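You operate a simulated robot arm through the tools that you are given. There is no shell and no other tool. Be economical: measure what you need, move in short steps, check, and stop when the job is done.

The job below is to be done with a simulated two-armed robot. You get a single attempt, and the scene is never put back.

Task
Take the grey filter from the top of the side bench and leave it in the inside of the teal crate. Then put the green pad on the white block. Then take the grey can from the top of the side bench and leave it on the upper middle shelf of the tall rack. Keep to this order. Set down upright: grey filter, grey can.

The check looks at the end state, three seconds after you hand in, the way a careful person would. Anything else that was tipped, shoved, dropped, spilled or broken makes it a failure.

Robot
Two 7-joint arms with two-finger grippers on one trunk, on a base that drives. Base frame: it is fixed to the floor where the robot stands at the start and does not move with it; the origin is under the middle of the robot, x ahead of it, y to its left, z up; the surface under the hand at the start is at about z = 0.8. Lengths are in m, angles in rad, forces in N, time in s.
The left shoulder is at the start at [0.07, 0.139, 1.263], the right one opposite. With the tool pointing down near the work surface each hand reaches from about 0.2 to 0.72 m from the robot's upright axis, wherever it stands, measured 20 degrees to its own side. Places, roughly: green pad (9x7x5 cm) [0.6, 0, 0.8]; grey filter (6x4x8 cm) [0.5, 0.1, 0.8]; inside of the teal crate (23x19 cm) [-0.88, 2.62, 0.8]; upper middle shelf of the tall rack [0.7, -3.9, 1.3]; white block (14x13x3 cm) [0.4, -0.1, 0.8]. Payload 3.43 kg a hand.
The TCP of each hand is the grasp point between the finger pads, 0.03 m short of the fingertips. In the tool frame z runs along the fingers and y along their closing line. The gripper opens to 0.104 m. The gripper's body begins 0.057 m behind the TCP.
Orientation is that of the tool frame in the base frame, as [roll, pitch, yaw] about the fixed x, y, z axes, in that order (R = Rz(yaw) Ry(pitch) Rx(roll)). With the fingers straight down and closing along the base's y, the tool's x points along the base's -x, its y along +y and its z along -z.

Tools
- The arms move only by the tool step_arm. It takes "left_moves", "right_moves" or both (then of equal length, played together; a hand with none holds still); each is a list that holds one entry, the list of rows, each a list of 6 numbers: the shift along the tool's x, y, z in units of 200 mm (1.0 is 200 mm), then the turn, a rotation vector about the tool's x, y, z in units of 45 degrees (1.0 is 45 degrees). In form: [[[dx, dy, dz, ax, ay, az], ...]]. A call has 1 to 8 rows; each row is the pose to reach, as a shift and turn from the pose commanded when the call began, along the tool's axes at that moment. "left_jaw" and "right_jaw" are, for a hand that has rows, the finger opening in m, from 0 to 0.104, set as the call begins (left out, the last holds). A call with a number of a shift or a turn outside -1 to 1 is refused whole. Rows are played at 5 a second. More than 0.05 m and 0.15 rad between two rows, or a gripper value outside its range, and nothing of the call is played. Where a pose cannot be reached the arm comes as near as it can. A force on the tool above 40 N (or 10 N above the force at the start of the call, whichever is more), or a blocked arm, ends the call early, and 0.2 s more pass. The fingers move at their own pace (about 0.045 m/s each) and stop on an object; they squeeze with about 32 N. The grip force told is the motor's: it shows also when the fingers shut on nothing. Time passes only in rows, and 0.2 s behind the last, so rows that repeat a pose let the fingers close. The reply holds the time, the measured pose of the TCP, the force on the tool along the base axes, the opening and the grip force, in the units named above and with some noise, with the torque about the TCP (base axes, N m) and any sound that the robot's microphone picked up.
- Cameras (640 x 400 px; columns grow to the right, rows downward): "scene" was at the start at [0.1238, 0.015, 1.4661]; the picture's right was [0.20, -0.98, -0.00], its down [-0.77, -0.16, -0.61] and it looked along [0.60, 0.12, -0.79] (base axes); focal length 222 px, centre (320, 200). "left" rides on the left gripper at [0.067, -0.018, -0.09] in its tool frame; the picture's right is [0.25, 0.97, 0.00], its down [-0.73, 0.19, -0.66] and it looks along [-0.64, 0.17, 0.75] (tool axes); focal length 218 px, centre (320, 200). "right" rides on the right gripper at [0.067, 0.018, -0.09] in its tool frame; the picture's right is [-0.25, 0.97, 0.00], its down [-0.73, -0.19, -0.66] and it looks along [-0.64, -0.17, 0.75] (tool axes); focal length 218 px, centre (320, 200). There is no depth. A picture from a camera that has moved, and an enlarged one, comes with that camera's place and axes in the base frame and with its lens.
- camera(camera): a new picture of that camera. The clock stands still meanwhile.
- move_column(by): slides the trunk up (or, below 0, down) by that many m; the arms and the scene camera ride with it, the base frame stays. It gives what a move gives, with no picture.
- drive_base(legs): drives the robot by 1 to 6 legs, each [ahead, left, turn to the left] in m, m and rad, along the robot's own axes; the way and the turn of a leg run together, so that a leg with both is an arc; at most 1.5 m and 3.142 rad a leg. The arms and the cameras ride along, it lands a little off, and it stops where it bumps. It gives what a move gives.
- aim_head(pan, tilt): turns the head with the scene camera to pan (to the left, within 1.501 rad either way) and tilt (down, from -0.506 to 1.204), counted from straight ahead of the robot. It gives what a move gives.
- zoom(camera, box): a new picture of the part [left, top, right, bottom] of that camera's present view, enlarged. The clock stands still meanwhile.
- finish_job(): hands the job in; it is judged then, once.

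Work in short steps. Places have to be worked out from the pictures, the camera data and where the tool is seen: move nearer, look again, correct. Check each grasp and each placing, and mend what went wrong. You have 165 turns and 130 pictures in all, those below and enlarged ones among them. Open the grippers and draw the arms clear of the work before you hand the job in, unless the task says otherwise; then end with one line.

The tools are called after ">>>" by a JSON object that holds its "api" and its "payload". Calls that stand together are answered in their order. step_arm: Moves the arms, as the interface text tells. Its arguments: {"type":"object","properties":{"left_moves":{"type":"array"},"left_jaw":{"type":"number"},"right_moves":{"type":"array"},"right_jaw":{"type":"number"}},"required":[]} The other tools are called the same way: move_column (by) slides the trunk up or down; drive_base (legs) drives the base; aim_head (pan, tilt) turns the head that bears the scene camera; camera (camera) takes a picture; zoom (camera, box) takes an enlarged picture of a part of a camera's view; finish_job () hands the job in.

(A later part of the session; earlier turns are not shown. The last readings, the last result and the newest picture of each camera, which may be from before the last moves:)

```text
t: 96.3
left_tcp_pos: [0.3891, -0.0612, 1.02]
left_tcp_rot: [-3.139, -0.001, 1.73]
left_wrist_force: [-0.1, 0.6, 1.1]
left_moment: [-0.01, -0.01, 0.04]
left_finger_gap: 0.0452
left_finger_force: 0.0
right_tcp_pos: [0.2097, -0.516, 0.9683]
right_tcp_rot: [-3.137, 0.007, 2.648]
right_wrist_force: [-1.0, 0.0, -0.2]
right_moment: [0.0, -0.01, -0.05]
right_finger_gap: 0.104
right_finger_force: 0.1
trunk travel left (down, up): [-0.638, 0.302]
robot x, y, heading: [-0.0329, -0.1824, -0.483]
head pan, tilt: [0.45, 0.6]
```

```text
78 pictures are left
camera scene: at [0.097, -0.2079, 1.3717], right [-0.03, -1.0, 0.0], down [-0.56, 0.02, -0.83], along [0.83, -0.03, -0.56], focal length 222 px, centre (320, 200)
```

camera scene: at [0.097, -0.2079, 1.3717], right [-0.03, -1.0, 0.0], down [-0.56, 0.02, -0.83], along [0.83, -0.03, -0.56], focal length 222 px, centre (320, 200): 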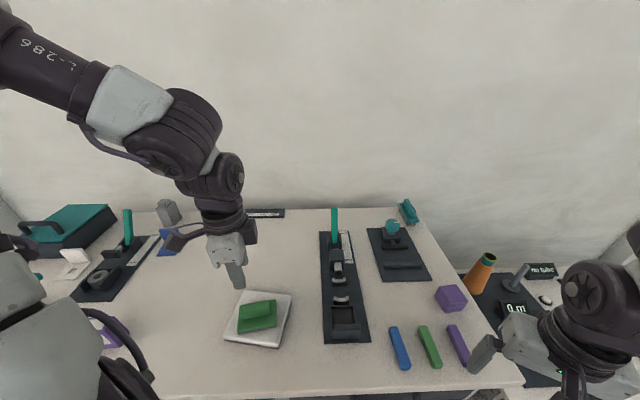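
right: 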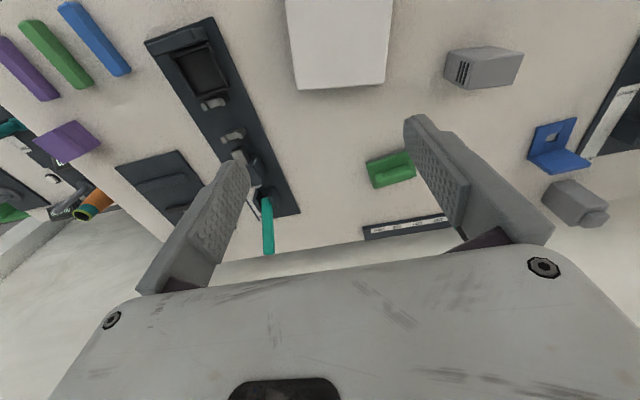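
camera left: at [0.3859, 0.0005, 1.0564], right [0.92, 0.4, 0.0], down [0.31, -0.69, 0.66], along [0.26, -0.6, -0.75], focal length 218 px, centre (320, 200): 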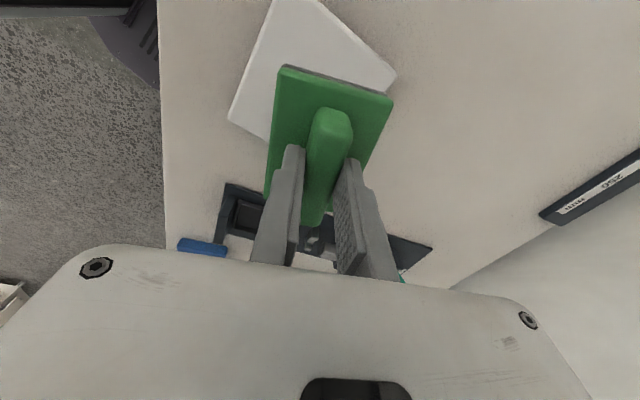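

The pad rests on the block. Next is the can; I zoom on its area.

>>> {"api": "zoom", "payload": {"camera": "scene", "box": [20, 180, 220, 305]}}

```text
3.20 times, centred on (120, 242) of scene
camera zoom: at [0.097, -0.2079, 1.3717], right [-0.03, -1.0, 0.0], down [-0.56, 0.02, -0.83], along [0.83, -0.03, -0.56], focal length 712 px, centre (960, 64)
```

zoom: 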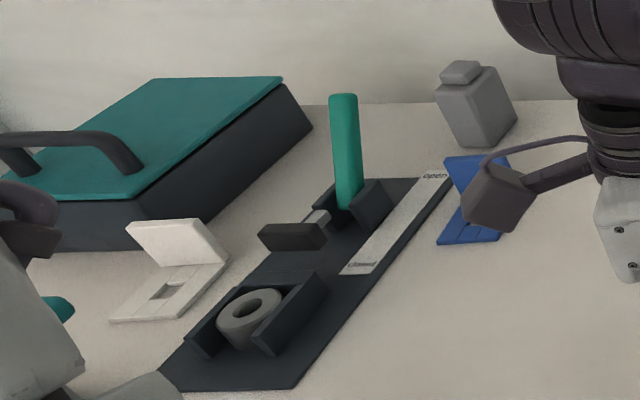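

The can is near the back edge at about (0.82, 0.37). I need to know how close the base may go, so I look down between the robot and the bench.

>>> {"api": "aim_head", "payload": {"pan": 0.3, "tilt": 1.2}}

>>> {"api": "camera", "payload": {"camera": "scene"}}

```text
t: 97.3
left_tcp_pos: [0.3893, -0.0622, 1.02]
left_tcp_rot: [-3.14, 0.001, 1.73]
left_wrist_force: [-0.3, -0.1, -0.1]
left_moment: [0.0, -0.02, 0.0]
left_finger_gap: 0.045
left_finger_force: 0.0
right_tcp_pos: [0.2108, -0.518, 0.969]
right_tcp_rot: [-3.136, 0.004, 2.648]
right_wrist_force: [-0.3, 0.2, -0.4]
right_moment: [0.05, 0.01, -0.02]
right_finger_gap: 0.104
right_finger_force: 0.1
trunk travel left (down, up): [-0.638, 0.302]
robot x, y, heading: [-0.0372, -0.1866, -0.487]
head pan, tilt: [0.3, 1.201]
```

```text
76 pictures are left
camera scene: at [0.065, -0.2162, 1.3271], right [-0.18, -0.98, 0.0], down [-0.92, 0.17, -0.36], along [0.36, -0.07, -0.93], focal length 222 px, centre (320, 200)
```

scene: 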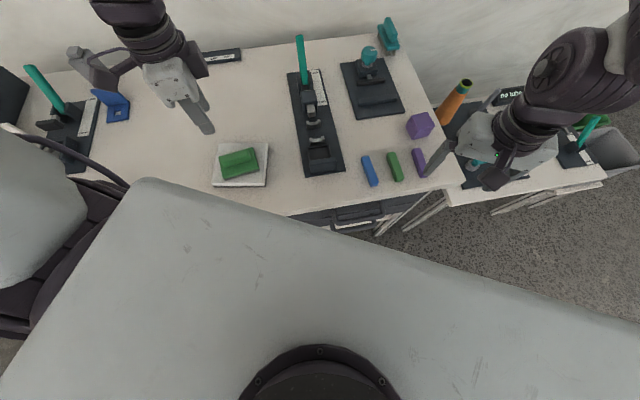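

The chest plate sticks out over the bench, so I shouldn't press the base much closer. I'll grasp the can with the fingers tilted 45° forward instead, which adds reach and suits the shelf later. First I back off and re-aim the base.

>>> {"api": "drive_base", "payload": {"legs": [[-0.32, 0.155, 0], [0, 0, 0.187]]}}

>>> {"api": "step_arm", "payload": {"left_moves": [[[0, 0, -0.05, 0, 0, -0.18], [0, 0, -0.1, 0, 0, -0.36], [0, 0, -0.15, 0, 0, -0.54], [0, 0, -0.2, 0, 0, -0.72], [0, 0, -0.2, 0, 0, -0.9], [0, 0, -0.2, 0, 0, -1.0]]], "left_jaw": 0.104}}

>>> {"api": "step_arm", "payload": {"left_moves": [[[0, 0, 0, 0, 0, -0.18], [0, 0, 0, 0, 0, -0.36], [0, 0, 0, 0, 0, -0.54], [0, 0, 0, 0, 0, -0.56]]]}}

```text
t: 100.3
left_tcp_pos: [0.1473, 0.3028, 1.0194]
left_tcp_rot: [-3.139, 0.0, 1.926]
left_wrist_force: [0.0, 0.3, -0.3]
left_moment: [-0.01, 0.02, 0.01]
left_finger_gap: 0.0452
left_finger_force: 0.0
right_tcp_pos: [0.0588, -0.1776, 0.9682]
right_tcp_rot: [-3.138, 0.006, 2.842]
right_wrist_force: [-0.3, 0.2, 0.4]
right_moment: [-0.02, 0.0, 0.0]
right_finger_gap: 0.1041
right_finger_force: 0.0
trunk travel left (down, up): [-0.638, 0.302]
robot x, y, heading: [-0.2458, 0.1029, -0.291]
head pan, tilt: [0.3, 1.201]
```

```text
t: 101.7
left_tcp_pos: [0.1475, 0.3045, 1.0594]
left_tcp_rot: [-3.14, 0.0, 2.712]
left_wrist_force: [-0.1, 0.2, -0.5]
left_moment: [0.0, 0.01, 0.02]
left_finger_gap: 0.1041
left_finger_force: 0.1
right_tcp_pos: [0.0602, -0.1777, 0.9687]
right_tcp_rot: [-3.134, 0.005, 2.842]
right_wrist_force: [0.0, -0.8, -0.3]
right_moment: [-0.02, -0.01, 0.02]
right_finger_gap: 0.1038
right_finger_force: 0.0
trunk travel left (down, up): [-0.638, 0.302]
robot x, y, heading: [-0.2436, 0.1022, -0.291]
head pan, tilt: [0.3, 1.201]
```

```text
t: 102.7
left_tcp_pos: [0.159, 0.3294, 1.0648]
left_tcp_rot: [-3.138, -0.004, -3.135]
left_wrist_force: [-0.6, 0.1, 0.3]
left_moment: [0.0, 0.0, 0.02]
left_finger_gap: 0.1039
left_finger_force: 0.0
left hand out of reach, approached as far as the arm can: row 3, 4
right_tcp_pos: [0.0589, -0.1776, 0.9685]
right_tcp_rot: [-3.136, 0.004, 2.843]
right_wrist_force: [-0.3, 0.7, 0.0]
right_moment: [0.02, -0.01, 0.02]
right_finger_gap: 0.1038
right_finger_force: 0.0
trunk travel left (down, up): [-0.638, 0.302]
robot x, y, heading: [-0.2455, 0.1036, -0.294]
head pan, tilt: [0.3, 1.201]
```

Now I pitch the fingers 45° forward while letting the TCP move ahead.

>>> {"api": "step_arm", "payload": {"left_moves": [[[-0.12, 0.02, 0, 0, -0.17, 0], [-0.24, 0.05, 0, 0, -0.34, 0], [-0.36, 0.08, 0, 0, -0.51, 0], [-0.48, 0.1, 0, 0, -0.68, 0], [-0.6, 0.12, 0, 0, -0.85, 0], [-0.7, 0.15, 0, 0, -1.0, 0], [-0.7, 0.15, 0, 0, -1.0, 0]]]}}

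>>> {"api": "aim_head", "payload": {"pan": 0.7, "tilt": 0.55}}

>>> {"api": "camera", "payload": {"camera": "scene"}}

>>> {"api": "camera", "payload": {"camera": "left"}}

```text
t: 104.3
left_tcp_pos: [0.2974, 0.3598, 1.0654]
left_tcp_rot: [-3.141, 0.785, -3.136]
left_wrist_force: [-0.3, -0.3, 0.5]
left_moment: [0.0, 0.03, 0.03]
left_finger_gap: 0.1041
left_finger_force: 0.1
right_tcp_pos: [0.0579, -0.1777, 0.9681]
right_tcp_rot: [-3.136, 0.004, 2.842]
right_wrist_force: [0.1, 0.3, -0.3]
right_moment: [0.01, -0.02, 0.0]
right_finger_gap: 0.1043
right_finger_force: 0.1
trunk travel left (down, up): [-0.638, 0.302]
robot x, y, heading: [-0.2447, 0.1032, -0.289]
head pan, tilt: [0.3, 1.201]
```

```text
t: 105.3
left_tcp_pos: [0.2977, 0.3604, 1.0635]
left_tcp_rot: [3.141, 0.783, -3.134]
left_wrist_force: [1.0, -0.2, 0.4]
left_moment: [-0.01, -0.01, 0.0]
left_finger_gap: 0.1039
left_finger_force: 0.1
right_tcp_pos: [0.0601, -0.1766, 0.9686]
right_tcp_rot: [-3.139, 0.003, 2.843]
right_wrist_force: [0.0, 0.1, -0.1]
right_moment: [-0.02, 0.02, 0.03]
right_finger_gap: 0.104
right_finger_force: 0.1
trunk travel left (down, up): [-0.638, 0.302]
robot x, y, heading: [-0.244, 0.1075, -0.289]
head pan, tilt: [0.7, 0.55]
```

```text
75 pictures are left
camera scene: at [-0.1152, 0.1245, 1.376], right [0.4, -0.92, 0.0], down [-0.48, -0.21, -0.85], along [0.78, 0.34, -0.52], focal length 222 px, centre (320, 200)
```

scene: 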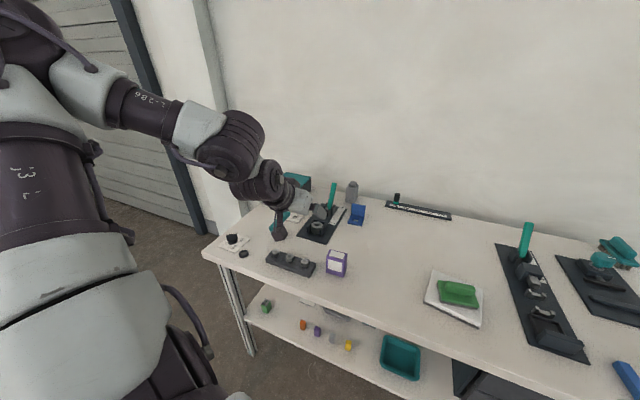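

```text
74 pictures are left
camera left: at [0.1876, 0.3413, 1.0804], right [-0.19, 0.97, -0.18], down [0.05, 0.19, 0.98], along [0.98, 0.17, -0.09], focal length 218 px, centre (320, 200)
```

left: 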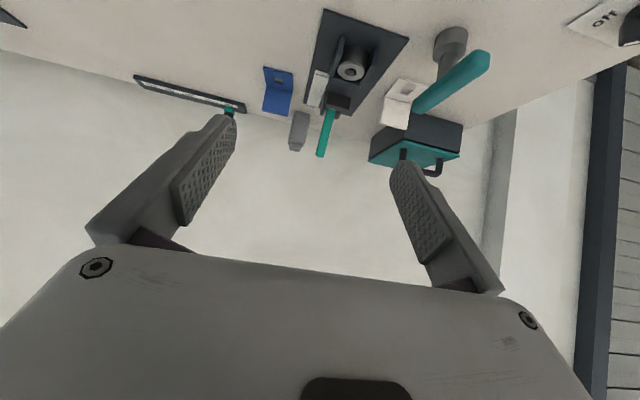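

The tilt works. I drive forward 0.25 m along +x, closer to the can, with the hand still high.

>>> {"api": "drive_base", "payload": {"legs": [[0.24, 0.071, 0]]}}

>>> {"api": "camera", "payload": {"camera": "left"}}

>>> {"api": "zoom", "payload": {"camera": "scene", "box": [260, 160, 460, 285]}}

```text
t: 107.1
left_tcp_pos: [0.5426, 0.3644, 1.0651]
left_tcp_rot: [3.141, 0.784, -3.129]
left_wrist_force: [-0.5, 0.2, 0.6]
left_moment: [-0.03, 0.0, -0.01]
left_finger_gap: 0.1039
left_finger_force: 0.1
right_tcp_pos: [0.3077, -0.1741, 0.9681]
right_tcp_rot: [-3.137, 0.006, 2.846]
right_wrist_force: [0.7, -0.6, 0.2]
right_moment: [0.01, 0.04, -0.01]
right_finger_gap: 0.1042
right_finger_force: 0.0
trunk travel left (down, up): [-0.638, 0.302]
robot x, y, heading: [-0.0004, 0.1052, -0.285]
head pan, tilt: [0.7, 0.55]
```

```text
73 pictures are left
camera left: at [0.4331, 0.345, 1.0807], right [-0.19, 0.97, -0.18], down [0.05, 0.19, 0.98], along [0.98, 0.18, -0.09], focal length 218 px, centre (320, 200)
```

left: 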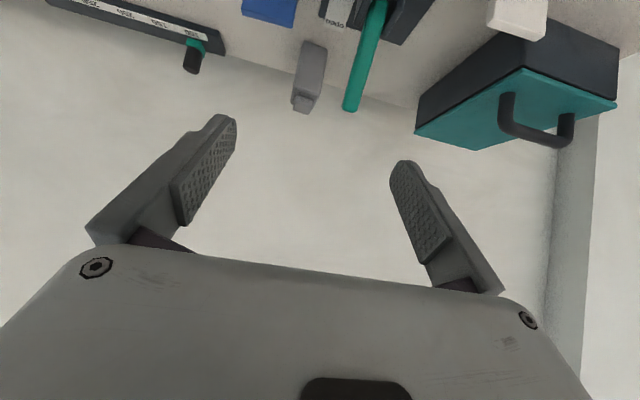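

```text
3.20 times, centred on (360, 222) of scene
camera zoom: at [0.1313, 0.1267, 1.3762], right [0.4, -0.91, 0.0], down [-0.48, -0.21, -0.85], along [0.78, 0.34, -0.52], focal length 712 px, centre (192, 128)
```

zoom: 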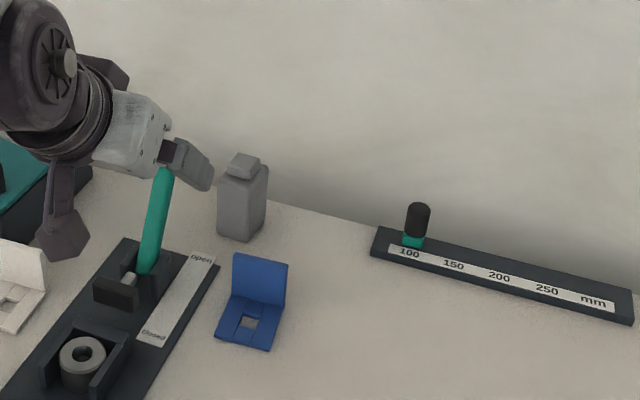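

The can body is about 4 cm (y) × 6 cm (x), centred near (0.805, 0.352), top ≈0.885, cap ≈0.91. The lever at y≈0.42 crowds a 45° approach, so I use a 30° tilt and bring the base 4 cm closer.

>>> {"api": "drive_base", "payload": {"legs": [[0.04, 0.012, 0]]}}

>>> {"api": "step_arm", "payload": {"left_moves": [[[-0.1, -0.02, 0.1, 0, 0.11, 0], [-0.2, -0.04, 0.2, 0, 0.22, 0], [-0.3, -0.06, 0.3, 0, 0.333, 0], [-0.3, -0.06, 0.3, 0, 0.333, 0]]]}}

>>> {"api": "camera", "payload": {"camera": "left"}}

```text
t: 108.0
left_tcp_pos: [0.5809, 0.3655, 1.0663]
left_tcp_rot: [3.141, 0.787, -3.129]
left_wrist_force: [-0.5, 0.0, -0.3]
left_moment: [-0.03, -0.03, -0.02]
left_finger_gap: 0.1042
left_finger_force: 0.1
right_tcp_pos: [0.3472, -0.1746, 0.9699]
right_tcp_rot: [-3.138, 0.01, 2.846]
right_wrist_force: [-0.2, 0.0, -0.9]
right_moment: [0.02, -0.03, -0.02]
right_finger_gap: 0.104
right_finger_force: 0.0
trunk travel left (down, up): [-0.638, 0.302]
robot x, y, heading: [0.043, 0.1032, -0.284]
head pan, tilt: [0.7, 0.55]
```

```text
t: 109.0
left_tcp_pos: [0.668, 0.3542, 1.0643]
left_tcp_rot: [3.142, 0.522, -3.13]
left_wrist_force: [0.9, -0.5, 0.6]
left_moment: [0.0, -0.02, -0.03]
left_finger_gap: 0.104
left_finger_force: 0.0
right_tcp_pos: [0.3473, -0.1741, 0.9683]
right_tcp_rot: [-3.136, 0.006, 2.846]
right_wrist_force: [-0.3, -0.2, 0.3]
right_moment: [0.0, -0.04, 0.01]
right_finger_gap: 0.1042
right_finger_force: 0.1
trunk travel left (down, up): [-0.638, 0.302]
robot x, y, heading: [0.0452, 0.1044, -0.282]
head pan, tilt: [0.7, 0.55]
```

```text
71 pictures are left
camera left: at [0.5666, 0.3337, 1.1086], right [-0.23, 0.96, -0.13], down [0.3, 0.19, 0.93], along [0.92, 0.18, -0.34], focal length 218 px, centre (320, 200)
```

left: 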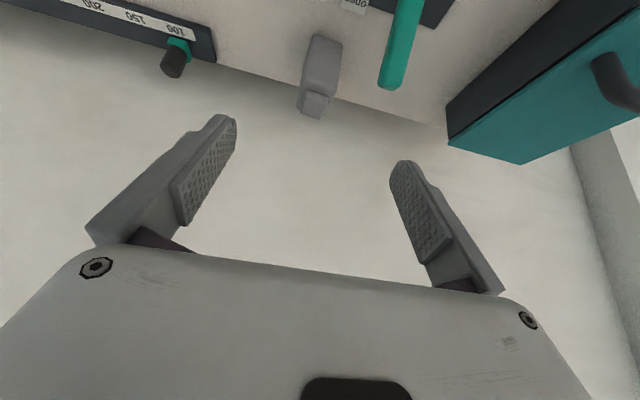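

Front face y 0.337–0.375 and x 0.775 confirm the estimate. I narrow the jaws to 7.5 cm and approach along the fingers partway.

>>> {"api": "step_arm", "payload": {"left_moves": [[[-0.03, 0.0, 0.18, 0, 0, 0], [-0.061, 0.0, 0.38, 0, 0, 0], [-0.061, 0, 0.58, 0, 0, 0], [-0.061, 0, 0.78, 0, 0, 0], [-0.061, 0, 0.85, 0, 0, 0], [-0.061, 0, 0.85, 0, 0, 0]]], "left_jaw": 0.075}}

>>> {"api": "camera", "payload": {"camera": "left"}}

>>> {"api": "zoom", "payload": {"camera": "scene", "box": [240, 150, 440, 275]}}

```text
t: 110.4
left_tcp_pos: [0.7656, 0.355, 0.9227]
left_tcp_rot: [-3.141, 0.522, -3.129]
left_wrist_force: [0.4, 0.7, 0.2]
left_moment: [0.0, -0.01, 0.03]
left_finger_gap: 0.0751
left_finger_force: 0.0
right_tcp_pos: [0.3487, -0.1746, 0.9672]
right_tcp_rot: [-3.137, 0.006, 2.847]
right_wrist_force: [-0.5, 1.2, 0.1]
right_moment: [-0.02, 0.0, 0.0]
right_finger_gap: 0.1039
right_finger_force: 0.0
trunk travel left (down, up): [-0.638, 0.302]
robot x, y, heading: [0.0447, 0.1041, -0.28]
head pan, tilt: [0.7, 0.55]
```

```text
70 pictures are left
camera left: at [0.6634, 0.335, 0.9668], right [-0.23, 0.96, -0.13], down [0.3, 0.19, 0.93], along [0.92, 0.18, -0.34], focal length 218 px, centre (320, 200)
```

left: 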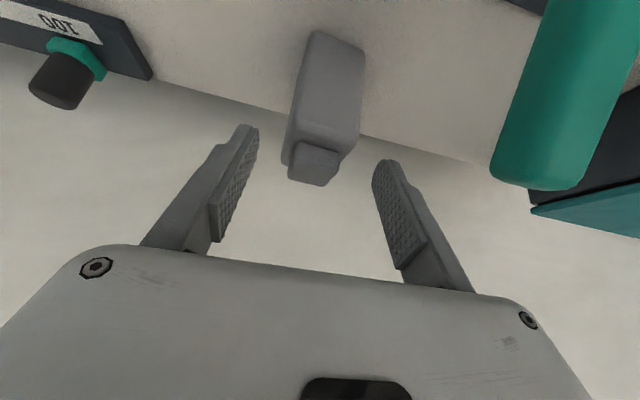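

```text
3.20 times, centred on (340, 212) of scene
camera zoom: at [0.173, 0.1269, 1.3761], right [0.4, -0.92, 0.0], down [-0.48, -0.21, -0.85], along [0.78, 0.34, -0.52], focal length 712 px, centre (256, 160)
```

zoom: 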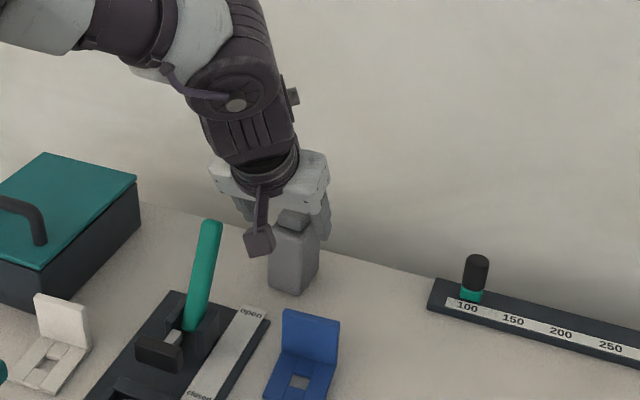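

Everything's clear. I go the remaining ~7 cm, stopping at TCP z≈0.862 to keep the palm off the cap.

>>> {"api": "step_arm", "payload": {"left_moves": [[[0, 0, 0.12, 0, 0, 0], [0, 0, 0.24, 0, 0, 0], [0, 0, 0.32, 0, 0, 0], [0, 0, 0.35, 0, 0, 0], [0, 0, 0.35, 0, 0, 0]]]}}

>>> {"api": "camera", "payload": {"camera": "left"}}

>>> {"api": "zoom", "payload": {"camera": "scene", "box": [270, 170, 390, 245]}}

```text
t: 111.6
left_tcp_pos: [0.7996, 0.3551, 0.8618]
left_tcp_rot: [-3.139, 0.523, -3.13]
left_wrist_force: [0.0, -0.3, -1.0]
left_moment: [-0.03, -0.03, -0.01]
left_finger_gap: 0.0751
left_finger_force: 0.0
right_tcp_pos: [0.3493, -0.1733, 0.9683]
right_tcp_rot: [-3.136, 0.005, 2.848]
right_wrist_force: [0.0, -0.2, -0.2]
right_moment: [0.0, -0.01, 0.0]
right_finger_gap: 0.1042
right_finger_force: 0.0
trunk travel left (down, up): [-0.638, 0.302]
robot x, y, heading: [0.0408, 0.1044, -0.283]
head pan, tilt: [0.7, 0.55]
```

```text
68 pictures are left
camera left: at [0.6981, 0.335, 0.9061], right [-0.23, 0.96, -0.13], down [0.3, 0.2, 0.93], along [0.92, 0.18, -0.34], focal length 218 px, centre (320, 200)
```

left: 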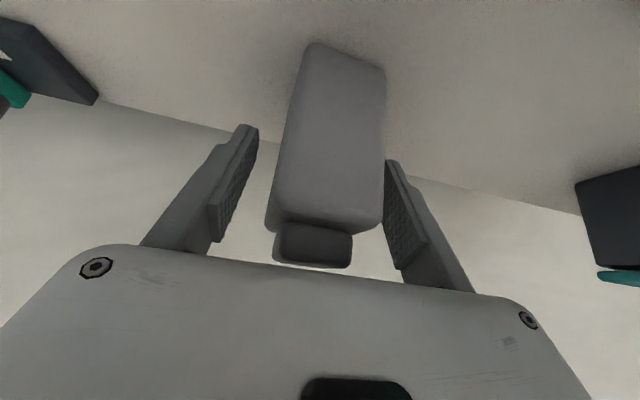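

```text
5.33 times, centred on (330, 208) of scene
camera zoom: at [0.1731, 0.1274, 1.3761], right [0.4, -0.92, 0.0], down [-0.48, -0.21, -0.85], along [0.78, 0.34, -0.52], focal length 1186 px, centre (267, 160)
```

zoom: 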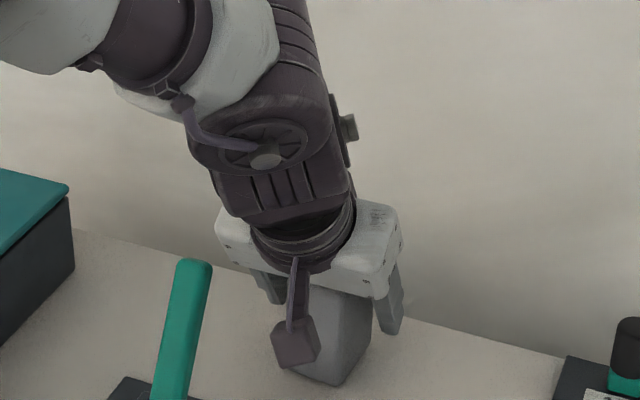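

Close on the can, with a 4 mm y correction, then lift slightly.

>>> {"api": "step_arm", "payload": {"left_moves": [[[0, 0.02, 0, 0, 0, 0], [0, 0.02, 0, 0, 0, 0]]]}}

>>> {"api": "step_arm", "payload": {"left_moves": [[[0, 0, 0, 0, 0, 0], [0, 0, 0, 0, 0, 0], [0, 0, 0, 0, 0, 0], [0, 0, 0, 0, 0, 0], [0, 0, 0, 0, 0, 0]]], "left_jaw": 0.0}}

```text
t: 112.2
left_tcp_pos: [0.7998, 0.3579, 0.8611]
left_tcp_rot: [3.141, 0.522, -3.129]
left_wrist_force: [0.8, 0.2, 0.4]
left_moment: [0.0, -0.01, -0.01]
left_finger_gap: 0.075
left_finger_force: 0.1
right_tcp_pos: [0.3501, -0.174, 0.9689]
right_tcp_rot: [-3.136, 0.006, 2.845]
right_wrist_force: [-0.2, 0.4, -1.1]
right_moment: [0.01, -0.01, 0.01]
right_finger_gap: 0.1042
right_finger_force: 0.0
trunk travel left (down, up): [-0.638, 0.302]
robot x, y, heading: [0.0417, 0.1089, -0.286]
head pan, tilt: [0.7, 0.55]
```

```text
t: 113.4
left_tcp_pos: [0.8003, 0.3579, 0.8624]
left_tcp_rot: [-3.141, 0.521, -3.129]
left_wrist_force: [0.1, -1.3, 0.9]
left_moment: [-0.08, -0.11, -0.01]
left_finger_gap: 0.0444
left_finger_force: 31.8
right_tcp_pos: [0.349, -0.1746, 0.9674]
right_tcp_rot: [-3.135, 0.003, 2.846]
right_wrist_force: [0.3, 0.0, 0.4]
right_moment: [-0.01, -0.01, 0.01]
right_finger_gap: 0.1039
right_finger_force: 0.1
trunk travel left (down, up): [-0.638, 0.302]
robot x, y, heading: [0.0418, 0.1052, -0.286]
head pan, tilt: [0.7, 0.55]
```

Held at 4.4 cm. Lifting straight up 10 cm.

>>> {"api": "step_arm", "payload": {"left_moves": [[[-0.03, 0, -0.05, 0, 0, 0], [-0.1, 0, -0.173, 0, 0, 0], [-0.2, 0, -0.346, 0, 0, 0], [-0.25, 0, -0.433, 0, 0, 0]]]}}

>>> {"api": "camera", "payload": {"camera": "left"}}

>>> {"api": "camera", "payload": {"camera": "scene"}}

```text
t: 114.4
left_tcp_pos: [0.7984, 0.3601, 0.9645]
left_tcp_rot: [-3.141, 0.522, -3.128]
left_wrist_force: [-0.6, -0.6, -2.4]
left_moment: [-0.05, 0.03, 0.02]
left_finger_gap: 0.0445
left_finger_force: 31.6
right_tcp_pos: [0.3497, -0.173, 0.9678]
right_tcp_rot: [-3.135, 0.003, 2.846]
right_wrist_force: [0.6, 0.1, 0.3]
right_moment: [-0.01, -0.02, -0.01]
right_finger_gap: 0.1042
right_finger_force: 0.0
trunk travel left (down, up): [-0.638, 0.302]
robot x, y, heading: [0.0412, 0.1049, -0.287]
head pan, tilt: [0.7, 0.55]
```

```text
66 pictures are left
camera left: at [0.6975, 0.3399, 1.0084], right [-0.23, 0.96, -0.13], down [0.3, 0.2, 0.93], along [0.92, 0.18, -0.34], focal length 218 px, centre (320, 200)
```

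left: 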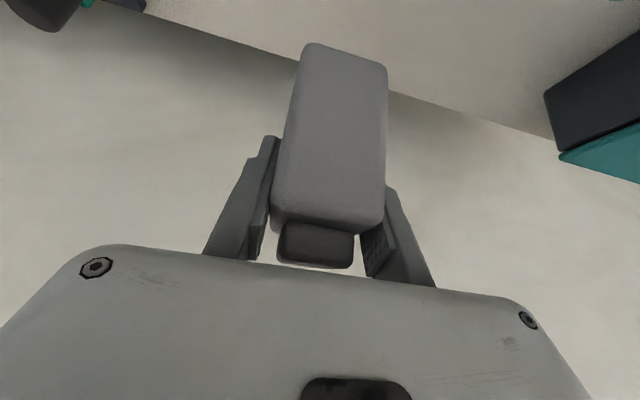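

```text
65 pictures are left
camera scene: at [0.1735, 0.1271, 1.376], right [0.4, -0.92, 0.0], down [-0.48, -0.21, -0.85], along [0.78, 0.34, -0.52], focal length 222 px, centre (320, 200)
```

scene: 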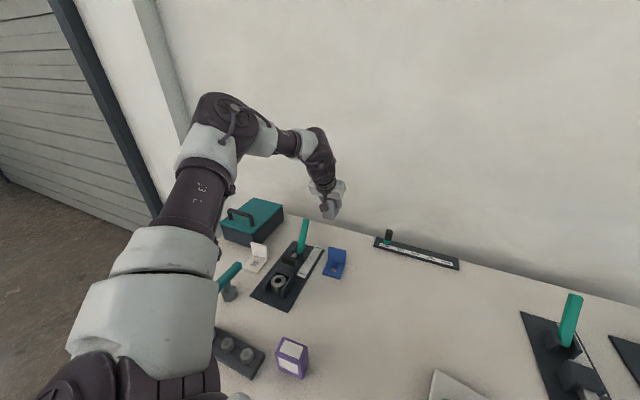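

Can is firmly held upright. I lift further and pull back, then back away from the bench.

>>> {"api": "step_arm", "payload": {"left_moves": [[[-0.1, 0, -0.173, 0, 0, 0], [-0.2, 0, -0.346, 0, 0, 0], [-0.15, 0, -0.43, 0, 0, 0], [0.0, 0, -0.55, 0, 0, 0], [0.183, 0, -0.683, 0, 0, 0]]]}}

>>> {"api": "drive_base", "payload": {"legs": [[-0.53, -0.157, 0]]}}

>>> {"api": "aim_head", "payload": {"pan": -1.0, "tilt": 0.2}}

>>> {"api": "camera", "payload": {"camera": "scene"}}

```text
t: 115.6
left_tcp_pos: [0.6983, 0.358, 1.0621]
left_tcp_rot: [-3.141, 0.524, -3.128]
left_wrist_force: [-0.4, -0.5, -2.3]
left_moment: [0.0, -0.03, 0.01]
left_finger_gap: 0.0443
left_finger_force: 31.7
right_tcp_pos: [0.3472, -0.1736, 0.9694]
right_tcp_rot: [-3.138, 0.007, 2.848]
right_wrist_force: [0.1, 0.1, 1.1]
right_moment: [-0.03, 0.0, 0.0]
right_finger_gap: 0.1041
right_finger_force: 0.0
trunk travel left (down, up): [-0.638, 0.302]
robot x, y, heading: [0.0459, 0.1038, -0.283]
head pan, tilt: [0.7, 0.55]
```

```text
t: 118.8
left_tcp_pos: [0.1404, 0.3615, 1.0592]
left_tcp_rot: [3.141, 0.519, -3.114]
left_wrist_force: [0.6, -0.1, -3.0]
left_moment: [-0.01, 0.0, 0.02]
left_finger_gap: 0.0444
left_finger_force: 32.3
right_tcp_pos: [-0.206, -0.1744, 0.9684]
right_tcp_rot: [-3.135, 0.003, 2.86]
right_wrist_force: [-0.3, 0.3, -0.7]
right_moment: [-0.03, 0.0, 0.03]
right_finger_gap: 0.1039
right_finger_force: 0.1
trunk travel left (down, up): [-0.638, 0.302]
robot x, y, heading: [-0.5174, 0.0985, -0.276]
head pan, tilt: [0.7, 0.55]
```

```text
t: 120.5
left_tcp_pos: [0.1386, 0.3617, 1.06]
left_tcp_rot: [-3.141, 0.522, -3.114]
left_wrist_force: [0.3, 0.6, -2.6]
left_moment: [0.03, 0.06, -0.02]
left_finger_gap: 0.0443
left_finger_force: 31.7
right_tcp_pos: [-0.206, -0.1746, 0.9679]
right_tcp_rot: [-3.136, 0.006, 2.86]
right_wrist_force: [0.8, -0.2, -0.5]
right_moment: [0.04, -0.03, 0.02]
right_finger_gap: 0.1041
right_finger_force: 0.1
trunk travel left (down, up): [-0.638, 0.302]
robot x, y, heading: [-0.5147, 0.0978, -0.275]
head pan, tilt: [-1.0, 0.201]
```

```text
64 pictures are left
camera scene: at [-0.4393, -0.0019, 1.4084], right [-0.96, -0.3, 0.0], down [-0.06, 0.19, -0.98], along [0.29, -0.94, -0.2], focal length 222 px, centre (320, 200)
```

scene: 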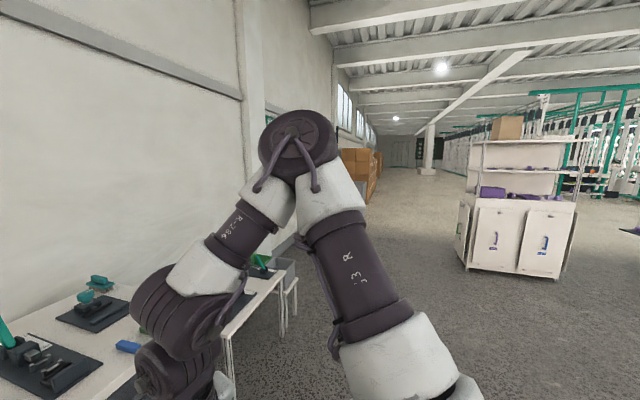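

The rack must be down at y≈−3.9 on the left wall side. I turn to face −y and look ahead.

>>> {"api": "drive_base", "payload": {"legs": [[0, 0, -1.3]]}}

>>> {"api": "aim_head", "payload": {"pan": 0.1, "tilt": 0.15}}

>>> {"api": "camera", "payload": {"camera": "scene"}}

```text
t: 124.1
left_tcp_pos: [-0.0751, -0.4502, 1.0618]
left_tcp_rot: [3.141, 0.52, 1.891]
left_wrist_force: [-0.1, 0.7, -2.1]
left_moment: [0.0, -0.01, 0.02]
left_finger_gap: 0.0445
left_finger_force: 31.7
right_tcp_pos: [-0.6881, -0.2765, 0.9683]
right_tcp_rot: [-3.135, 0.004, 1.586]
right_wrist_force: [-0.2, -0.8, -0.8]
right_moment: [-0.03, -0.02, 0.0]
right_finger_gap: 0.1042
right_finger_force: 0.0
trunk travel left (down, up): [-0.638, 0.302]
robot x, y, heading: [-0.513, 0.1004, -1.551]
head pan, tilt: [-1.0, 0.201]
```

```text
t: 125.4
left_tcp_pos: [-0.0748, -0.4492, 1.0604]
left_tcp_rot: [-3.141, 0.519, 1.893]
left_wrist_force: [-0.1, -1.5, -3.1]
left_moment: [0.01, 0.02, -0.05]
left_finger_gap: 0.0449
left_finger_force: 31.8
right_tcp_pos: [-0.6879, -0.2766, 0.9675]
right_tcp_rot: [-3.137, 0.003, 1.585]
right_wrist_force: [1.1, 0.0, 0.2]
right_moment: [0.01, -0.04, 0.01]
right_finger_gap: 0.104
right_finger_force: 0.1
trunk travel left (down, up): [-0.638, 0.302]
robot x, y, heading: [-0.5154, 0.1009, -1.549]
head pan, tilt: [0.099, 0.15]
```

```text
63 pictures are left
camera scene: at [-0.5027, -0.0422, 1.413], right [-0.99, -0.12, 0.0], down [-0.02, 0.15, -0.99], along [0.12, -0.98, -0.15], focal length 222 px, centre (320, 200)
```

scene: 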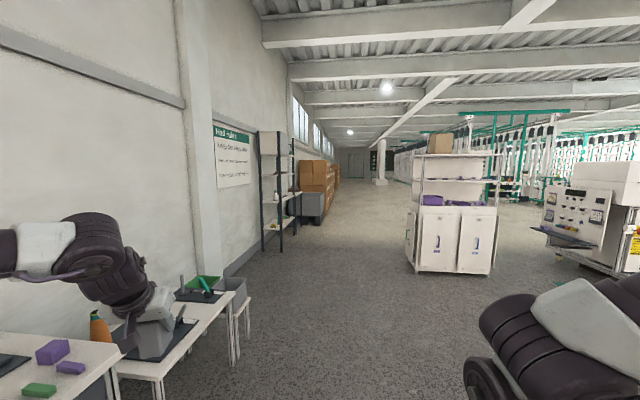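

The tall rack with dark posts stands at the left wall, opening toward the aisle (−x). I zoom in.

>>> {"api": "zoom", "payload": {"camera": "scene", "box": [220, 110, 340, 260]}}

```text
2.67 times, centred on (280, 185) of scene
camera zoom: at [-0.5027, -0.0422, 1.413], right [-0.99, -0.12, 0.0], down [-0.02, 0.15, -0.99], along [0.12, -0.98, -0.15], focal length 593 px, centre (427, 240)
```

zoom: 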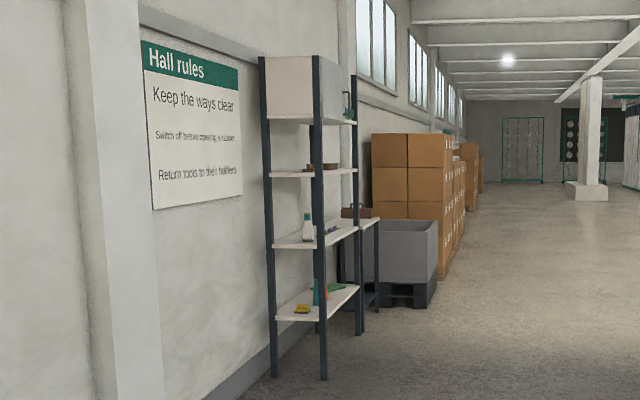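

Rack front is at x≈0.56, y −3.5…−4.4; shelves near z 0.85, 1.3 and 1.65. I drive down the aisle 3 m and then turn toward it.

>>> {"api": "drive_base", "payload": {"legs": [[1.5, 0, 0], [1.5, 0, 0]]}}

>>> {"api": "aim_head", "payload": {"pan": 0.7, "tilt": 0.1}}

>>> {"api": "camera", "payload": {"camera": "scene"}}

```text
t: 139.9
left_tcp_pos: [0.0526, -3.4458, 1.0607]
left_tcp_rot: [3.141, 0.521, 1.927]
left_wrist_force: [-0.4, -0.1, -1.7]
left_moment: [-0.05, -0.01, -0.04]
left_finger_gap: 0.0446
left_finger_force: 31.8
right_tcp_pos: [-0.5654, -3.2929, 0.9677]
right_tcp_rot: [-3.134, 0.004, 1.617]
right_wrist_force: [-0.5, -0.2, 0.4]
right_moment: [0.0, 0.03, 0.01]
right_finger_gap: 0.1038
right_finger_force: 0.1
trunk travel left (down, up): [-0.638, 0.302]
robot x, y, heading: [-0.4063, -2.9132, -1.515]
head pan, tilt: [0.099, 0.15]
```

```text
t: 140.9
left_tcp_pos: [0.0529, -3.4461, 1.061]
left_tcp_rot: [3.14, 0.52, 1.926]
left_wrist_force: [0.1, -0.5, -3.1]
left_moment: [0.0, -0.02, 0.04]
left_finger_gap: 0.0444
left_finger_force: 32.2
right_tcp_pos: [-0.5662, -3.2931, 0.9678]
right_tcp_rot: [-3.136, 0.004, 1.617]
right_wrist_force: [-0.2, 0.2, -0.6]
right_moment: [-0.02, -0.03, 0.02]
right_finger_gap: 0.104
right_finger_force: 0.1
trunk travel left (down, up): [-0.638, 0.302]
robot x, y, heading: [-0.403, -2.9098, -1.52]
head pan, tilt: [0.7, 0.099]
```

```text
61 pictures are left
camera scene: at [-0.34, -3.0279, 1.4177], right [-0.73, -0.69, 0.0], down [-0.07, 0.07, -0.99], along [0.68, -0.72, -0.1], focal length 222 px, centre (320, 200)
```

scene: 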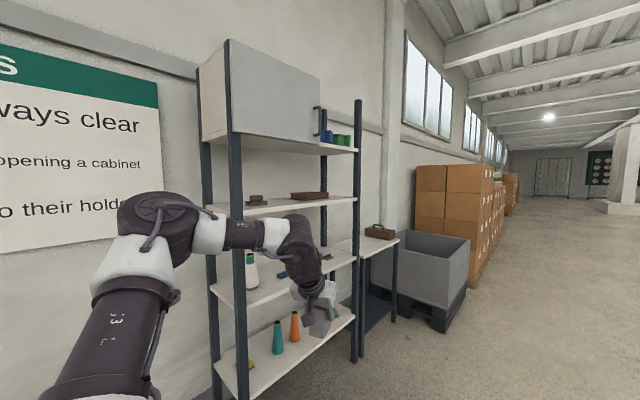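

The upper middle shelf carries two brown items with free space around. I drive to y≈−4.16, turn to heading ≈−0.28, and raise the trunk.

>>> {"api": "drive_base", "payload": {"legs": [[1.25, -0.064, 0], [0, 0, 1.24]]}}

>>> {"api": "move_column", "payload": {"by": 0.3}}

>>> {"api": "aim_head", "payload": {"pan": 0.4, "tilt": 0.25}}

>>> {"api": "camera", "payload": {"camera": "scene"}}

>>> {"api": "camera", "payload": {"camera": "left"}}

```text
t: 150.3
left_tcp_pos: [0.2529, -3.91, 1.0605]
left_tcp_rot: [3.141, 0.52, -3.128]
left_wrist_force: [-0.1, 0.2, -2.5]
left_moment: [0.0, -0.01, 0.01]
left_finger_gap: 0.0445
left_finger_force: 32.3
right_tcp_pos: [-0.0982, -4.4416, 0.9687]
right_tcp_rot: [-3.137, 0.003, 2.848]
right_wrist_force: [-0.2, -0.7, 0.9]
right_moment: [0.01, 0.03, -0.01]
right_finger_gap: 0.104
right_finger_force: 0.1
trunk travel left (down, up): [-0.638, 0.302]
robot x, y, heading: [-0.4051, -4.1624, -0.287]
head pan, tilt: [0.7, 0.099]
```

```text
t: 153.3
left_tcp_pos: [0.2513, -3.9095, 1.3606]
left_tcp_rot: [3.141, 0.521, -3.13]
left_wrist_force: [0.2, -0.3, -2.3]
left_moment: [-0.05, -0.01, 0.03]
left_finger_gap: 0.0446
left_finger_force: 31.8
right_tcp_pos: [-0.0984, -4.4416, 1.2687]
right_tcp_rot: [-3.138, 0.005, 2.846]
right_wrist_force: [0.4, -0.5, 0.0]
right_moment: [0.0, 0.01, 0.01]
right_finger_gap: 0.1041
right_finger_force: 0.0
trunk travel left (down, up): [-0.938, 0.002]
robot x, y, heading: [-0.4082, -4.1638, -0.285]
head pan, tilt: [0.7, 0.099]
```

```text
t: 154.1
left_tcp_pos: [0.2521, -3.9089, 1.3607]
left_tcp_rot: [3.141, 0.519, -3.129]
left_wrist_force: [-0.7, 0.4, -3.4]
left_moment: [0.01, 0.01, 0.0]
left_finger_gap: 0.0447
left_finger_force: 31.8
right_tcp_pos: [-0.0995, -4.4414, 1.2675]
right_tcp_rot: [-3.135, 0.004, 2.848]
right_wrist_force: [-0.5, -0.1, 0.3]
right_moment: [0.02, 0.03, 0.05]
right_finger_gap: 0.104
right_finger_force: 0.0
trunk travel left (down, up): [-0.938, 0.002]
robot x, y, heading: [-0.4072, -4.166, -0.281]
head pan, tilt: [0.4, 0.25]
```

```text
60 pictures are left
camera scene: at [-0.2642, -4.1653, 1.7038], right [0.12, -0.99, 0.0], down [-0.25, -0.03, -0.97], along [0.96, 0.11, -0.25], focal length 222 px, centre (320, 200)
```

scene: 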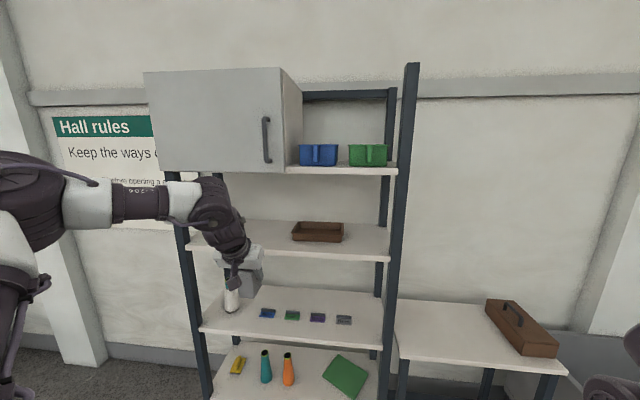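

```text
59 pictures are left
camera left: at [0.1501, -3.929, 1.405], right [-0.23, 0.96, -0.13], down [0.3, 0.19, 0.93], along [0.92, 0.18, -0.34], focal length 218 px, centre (320, 200)
```

left: 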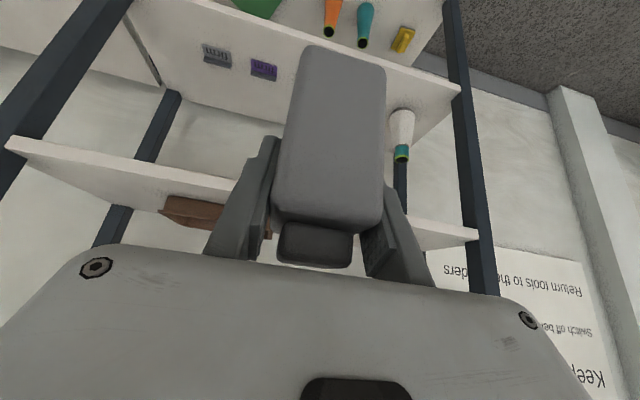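

I zoom onto the upper middle shelf to get its height and the free space.

>>> {"api": "zoom", "payload": {"camera": "scene", "box": [170, 170, 410, 320]}}

```text
2.67 times, centred on (290, 245) of scene
camera zoom: at [-0.2642, -4.1653, 1.7038], right [0.12, -0.99, 0.0], down [-0.25, -0.03, -0.97], along [0.96, 0.11, -0.25], focal length 593 px, centre (400, 80)
```

zoom: 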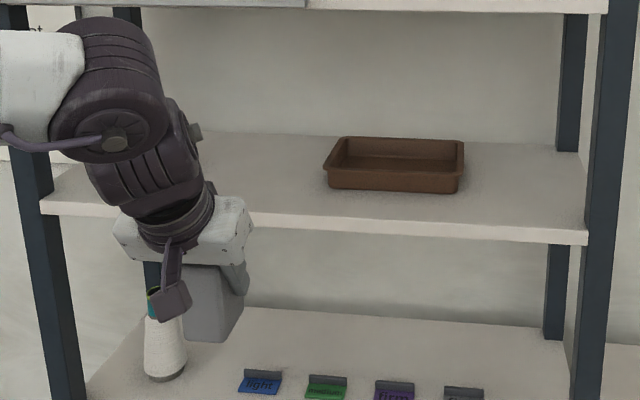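

Shelf top ≈1.265, front edge x≈0.56, tray from y≈−3.91 on. I'll place the can at about (0.615, −3.80). First I drive partway so it's just in front of the edge, to verify the height.

>>> {"api": "drive_base", "payload": {"legs": [[0.2, 0.172, 0]]}}

>>> {"api": "aim_head", "payload": {"pan": 0.6, "tilt": 0.35}}

>>> {"api": "camera", "payload": {"camera": "scene"}}

>>> {"api": "camera", "payload": {"camera": "left"}}

```text
t: 156.0
left_tcp_pos: [0.4893, -3.7961, 1.3627]
left_tcp_rot: [3.14, 0.524, -3.126]
left_wrist_force: [-1.2, 0.7, -1.7]
left_moment: [0.01, -0.02, 0.03]
left_finger_gap: 0.0444
left_finger_force: 32.2
right_tcp_pos: [0.1396, -4.3301, 1.2689]
right_tcp_rot: [-3.139, 0.006, 2.851]
right_wrist_force: [-0.3, 0.3, -0.3]
right_moment: [0.01, 0.0, -0.03]
right_finger_gap: 0.104
right_finger_force: 0.2
trunk travel left (down, up): [-0.938, 0.002]
robot x, y, heading: [-0.1654, -4.0521, -0.277]
head pan, tilt: [0.4, 0.25]
```

```text
t: 156.8
left_tcp_pos: [0.4919, -3.7958, 1.3618]
left_tcp_rot: [3.141, 0.522, -3.125]
left_wrist_force: [-0.2, -0.3, -2.0]
left_moment: [-0.02, 0.0, -0.03]
left_finger_gap: 0.0446
left_finger_force: 31.8
right_tcp_pos: [0.1421, -4.3272, 1.2684]
right_tcp_rot: [-3.136, 0.006, 2.853]
right_wrist_force: [1.1, -0.9, -0.7]
right_moment: [-0.01, 0.0, 0.02]
right_finger_gap: 0.104
right_finger_force: 0.0
trunk travel left (down, up): [-0.938, 0.002]
robot x, y, heading: [-0.1655, -4.0486, -0.279]
head pan, tilt: [0.6, 0.351]
```

```text
57 pictures are left
camera scene: at [-0.0284, -4.0351, 1.6945], right [0.31, -0.95, 0.0], down [-0.33, -0.11, -0.94], along [0.89, 0.29, -0.34], focal length 222 px, centre (320, 200)
```

scene: 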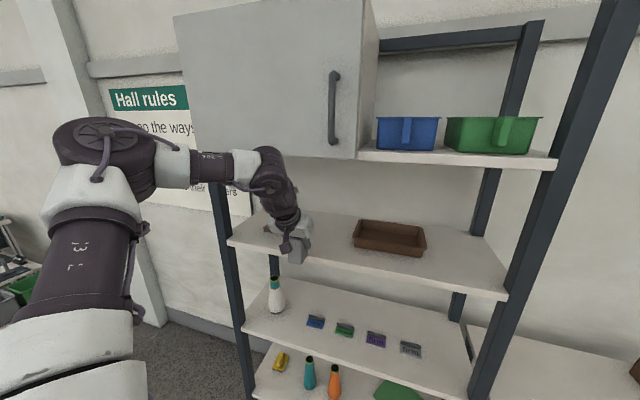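

```text
56 pictures are left
camera left: at [0.3894, -3.8152, 1.4058], right [-0.23, 0.96, -0.13], down [0.3, 0.2, 0.93], along [0.92, 0.18, -0.34], focal length 218 px, centre (320, 200)
```

left: 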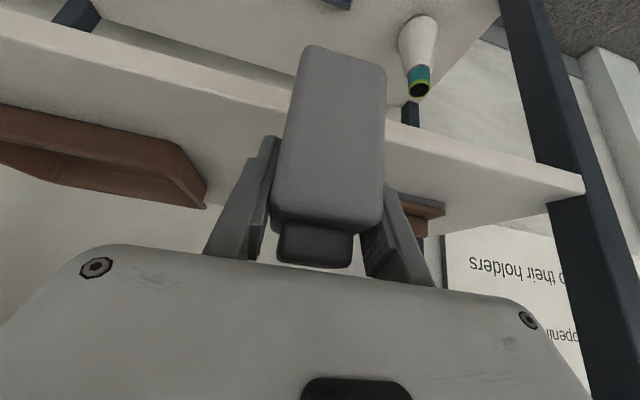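

Can bottom is about 4 cm above the shelf (≈1.26). The wrist comes close to the cabinet front, so I lower 1.5 cm and place the can near the front, TCP x≈0.60, moving in with the base.

>>> {"api": "step_arm", "payload": {"left_moves": [[[0.02, 0, 0.035, 0, 0, 0], [0.038, 0, 0.065, 0, 0, 0]]]}}

>>> {"api": "drive_base", "payload": {"legs": [[0.07, 0.02, 0]]}}

>>> {"api": "camera", "payload": {"camera": "scene"}}

>>> {"api": "camera", "payload": {"camera": "left"}}

```text
t: 157.4
left_tcp_pos: [0.4926, -3.7957, 1.3465]
left_tcp_rot: [3.141, 0.522, -3.126]
left_wrist_force: [-0.6, -0.2, -1.9]
left_moment: [0.0, 0.0, -0.01]
left_finger_gap: 0.0446
left_finger_force: 31.9
right_tcp_pos: [0.1436, -4.3276, 1.268]
right_tcp_rot: [-3.136, 0.005, 2.851]
right_wrist_force: [-0.9, -0.1, 1.5]
right_moment: [-0.02, -0.01, -0.01]
right_finger_gap: 0.1041
right_finger_force: 0.0
trunk travel left (down, up): [-0.938, 0.002]
robot x, y, heading: [-0.1671, -4.0482, -0.277]
head pan, tilt: [0.6, 0.351]
```

```text
t: 158.4
left_tcp_pos: [0.5541, -3.793, 1.3505]
left_tcp_rot: [-3.139, 0.527, -3.125]
left_wrist_force: [-1.4, 0.9, -1.6]
left_moment: [0.0, -0.04, 0.02]
left_finger_gap: 0.0445
left_finger_force: 32.1
right_tcp_pos: [0.2052, -4.3279, 1.2705]
right_tcp_rot: [-3.137, 0.013, 2.853]
right_wrist_force: [0.2, 0.6, 0.1]
right_moment: [0.01, -0.08, 0.0]
right_finger_gap: 0.104
right_finger_force: 0.1
trunk travel left (down, up): [-0.938, 0.002]
robot x, y, heading: [-0.0939, -4.0498, -0.274]
head pan, tilt: [0.6, 0.351]
```

```text
55 pictures are left
camera scene: at [0.0319, -4.0333, 1.6954], right [0.32, -0.95, 0.0], down [-0.32, -0.11, -0.94], along [0.89, 0.3, -0.34], focal length 222 px, centre (320, 200)
```

scene: 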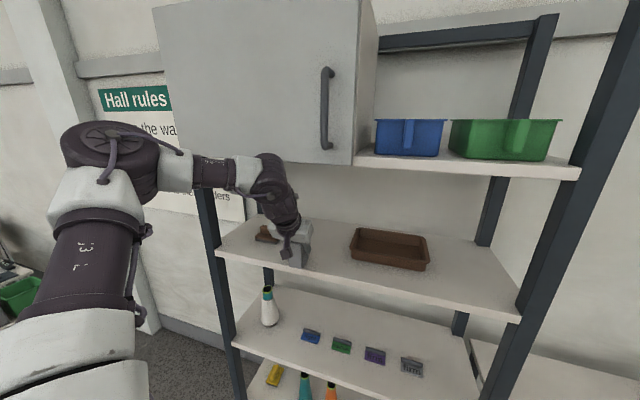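

```text
54 pictures are left
camera left: at [0.4517, -3.8137, 1.3945], right [-0.23, 0.96, -0.13], down [0.3, 0.2, 0.93], along [0.93, 0.18, -0.33], focal length 218 px, centre (320, 200)
```

left: 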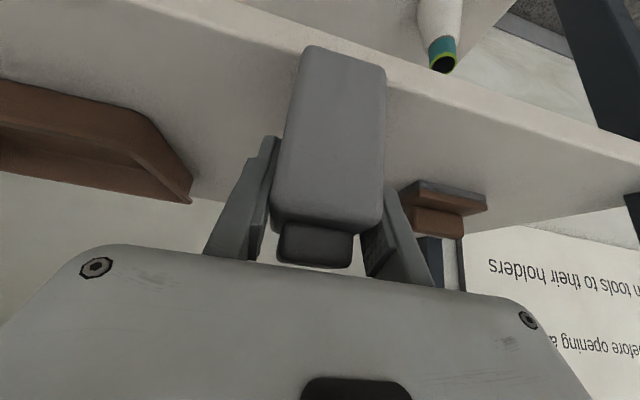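

Readings shifted slightly (z +4 mm), so I check with a still row whether anything is pressed.

>>> {"api": "step_arm", "payload": {"left_moves": [[[0, 0, 0, 0, 0, 0], [0, 0, 0, 0, 0, 0]]]}}

>>> {"api": "zoom", "payload": {"camera": "scene", "box": [200, 130, 360, 290]}}

```text
t: 159.0
left_tcp_pos: [0.5597, -3.7946, 1.3477]
left_tcp_rot: [3.14, 0.521, -3.122]
left_wrist_force: [0.0, 0.1, -2.9]
left_moment: [0.0, 0.02, 0.0]
left_finger_gap: 0.0446
left_finger_force: 32.0
right_tcp_pos: [0.2109, -4.3277, 1.2686]
right_tcp_rot: [-3.137, 0.007, 2.852]
right_wrist_force: [-1.5, 0.5, -0.2]
right_moment: [0.01, -0.05, 0.01]
right_finger_gap: 0.1043
right_finger_force: 0.1
trunk travel left (down, up): [-0.938, 0.002]
robot x, y, heading: [-0.0879, -4.0481, -0.281]
head pan, tilt: [0.6, 0.351]
```

```text
2.50 times, centred on (280, 210) of scene
camera zoom: at [0.0388, -4.0341, 1.6948], right [0.31, -0.95, 0.0], down [-0.32, -0.11, -0.94], along [0.89, 0.3, -0.34], focal length 556 px, centre (420, 175)
```

zoom: 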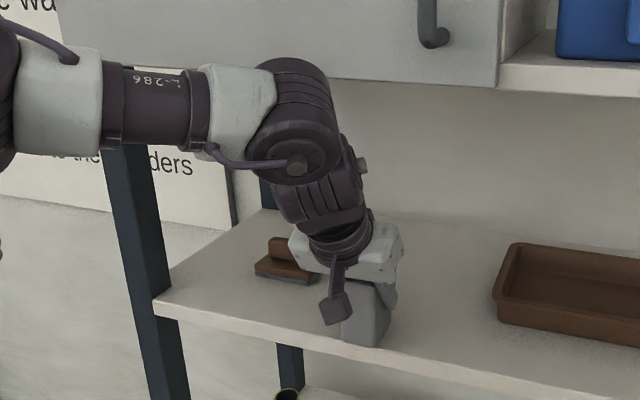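

It was only sway. The wrist joint needs ≥1 cm margin to the cabinet front, so I use the arm: lower 8 mm and move 33 mm in.

>>> {"api": "step_arm", "payload": {"left_moves": [[[0.02, 0, 0.035, 0, 0, 0], [-0.03, 0, 0.064, 0, 0, 0], [-0.08, 0, 0.092, 0, 0, 0], [-0.123, 0, 0.1175, 0, 0, 0], [-0.123, 0, 0.1175, 0, 0, 0]]]}}

>>> {"api": "zoom", "payload": {"camera": "scene", "box": [200, 130, 360, 290]}}

>>> {"api": "camera", "payload": {"camera": "left"}}

```text
t: 160.2
left_tcp_pos: [0.5913, -3.7959, 1.342]
left_tcp_rot: [3.141, 0.526, -3.126]
left_wrist_force: [-5.3, -0.1, 23.4]
left_moment: [-0.09, 0.82, -0.03]
left_finger_gap: 0.0447
left_finger_force: 32.1
right_tcp_pos: [0.2094, -4.3283, 1.27]
right_tcp_rot: [-3.139, 0.007, 2.853]
right_wrist_force: [0.3, -0.2, 0.0]
right_moment: [0.0, -0.01, 0.0]
right_finger_gap: 0.1044
right_finger_force: 0.1
trunk travel left (down, up): [-0.938, 0.002]
robot x, y, heading: [-0.0902, -4.0515, -0.278]
head pan, tilt: [0.6, 0.351]
```

```text
2.50 times, centred on (280, 210) of scene
camera zoom: at [0.0374, -4.0362, 1.6951], right [0.31, -0.95, 0.0], down [-0.32, -0.11, -0.94], along [0.89, 0.3, -0.34], focal length 556 px, centre (420, 175)
```

zoom: 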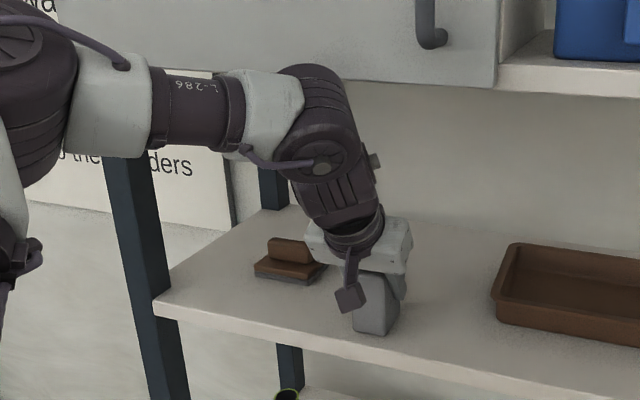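

```text
51 pictures are left
camera left: at [0.4889, -3.8156, 1.3854], right [-0.23, 0.96, -0.13], down [0.3, 0.2, 0.93], along [0.93, 0.18, -0.33], focal length 218 px, centre (320, 200)
```

left: 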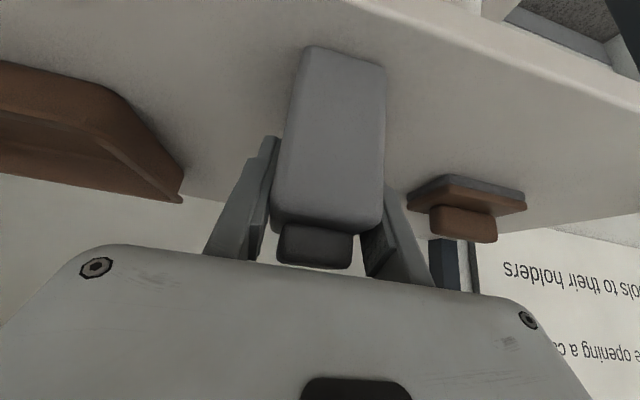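

The can is already touching the shelf (23 N), fully inside the edge (near bottom edge x≈0.57 vs shelf edge 0.55). I ease the pressure slightly.

>>> {"api": "step_arm", "payload": {"left_moves": [[[-0.004, 0, -0.007, 0, 0, 0], [-0.004, 0, -0.007, 0, 0, 0]]]}}

```text
t: 160.8
left_tcp_pos: [0.5924, -3.7957, 1.3413]
left_tcp_rot: [3.14, 0.522, -3.126]
left_wrist_force: [-5.9, -3.2, 16.0]
left_moment: [-0.24, -0.13, -0.13]
left_finger_gap: 0.0445
left_finger_force: 31.7
right_tcp_pos: [0.2101, -4.3287, 1.2695]
right_tcp_rot: [-3.138, 0.006, 2.853]
right_wrist_force: [-0.8, -0.2, -0.3]
right_moment: [-0.02, 0.0, 0.01]
right_finger_gap: 0.1044
right_finger_force: 0.0
trunk travel left (down, up): [-0.938, 0.002]
robot x, y, heading: [-0.0945, -4.0511, -0.278]
head pan, tilt: [0.6, 0.351]
```

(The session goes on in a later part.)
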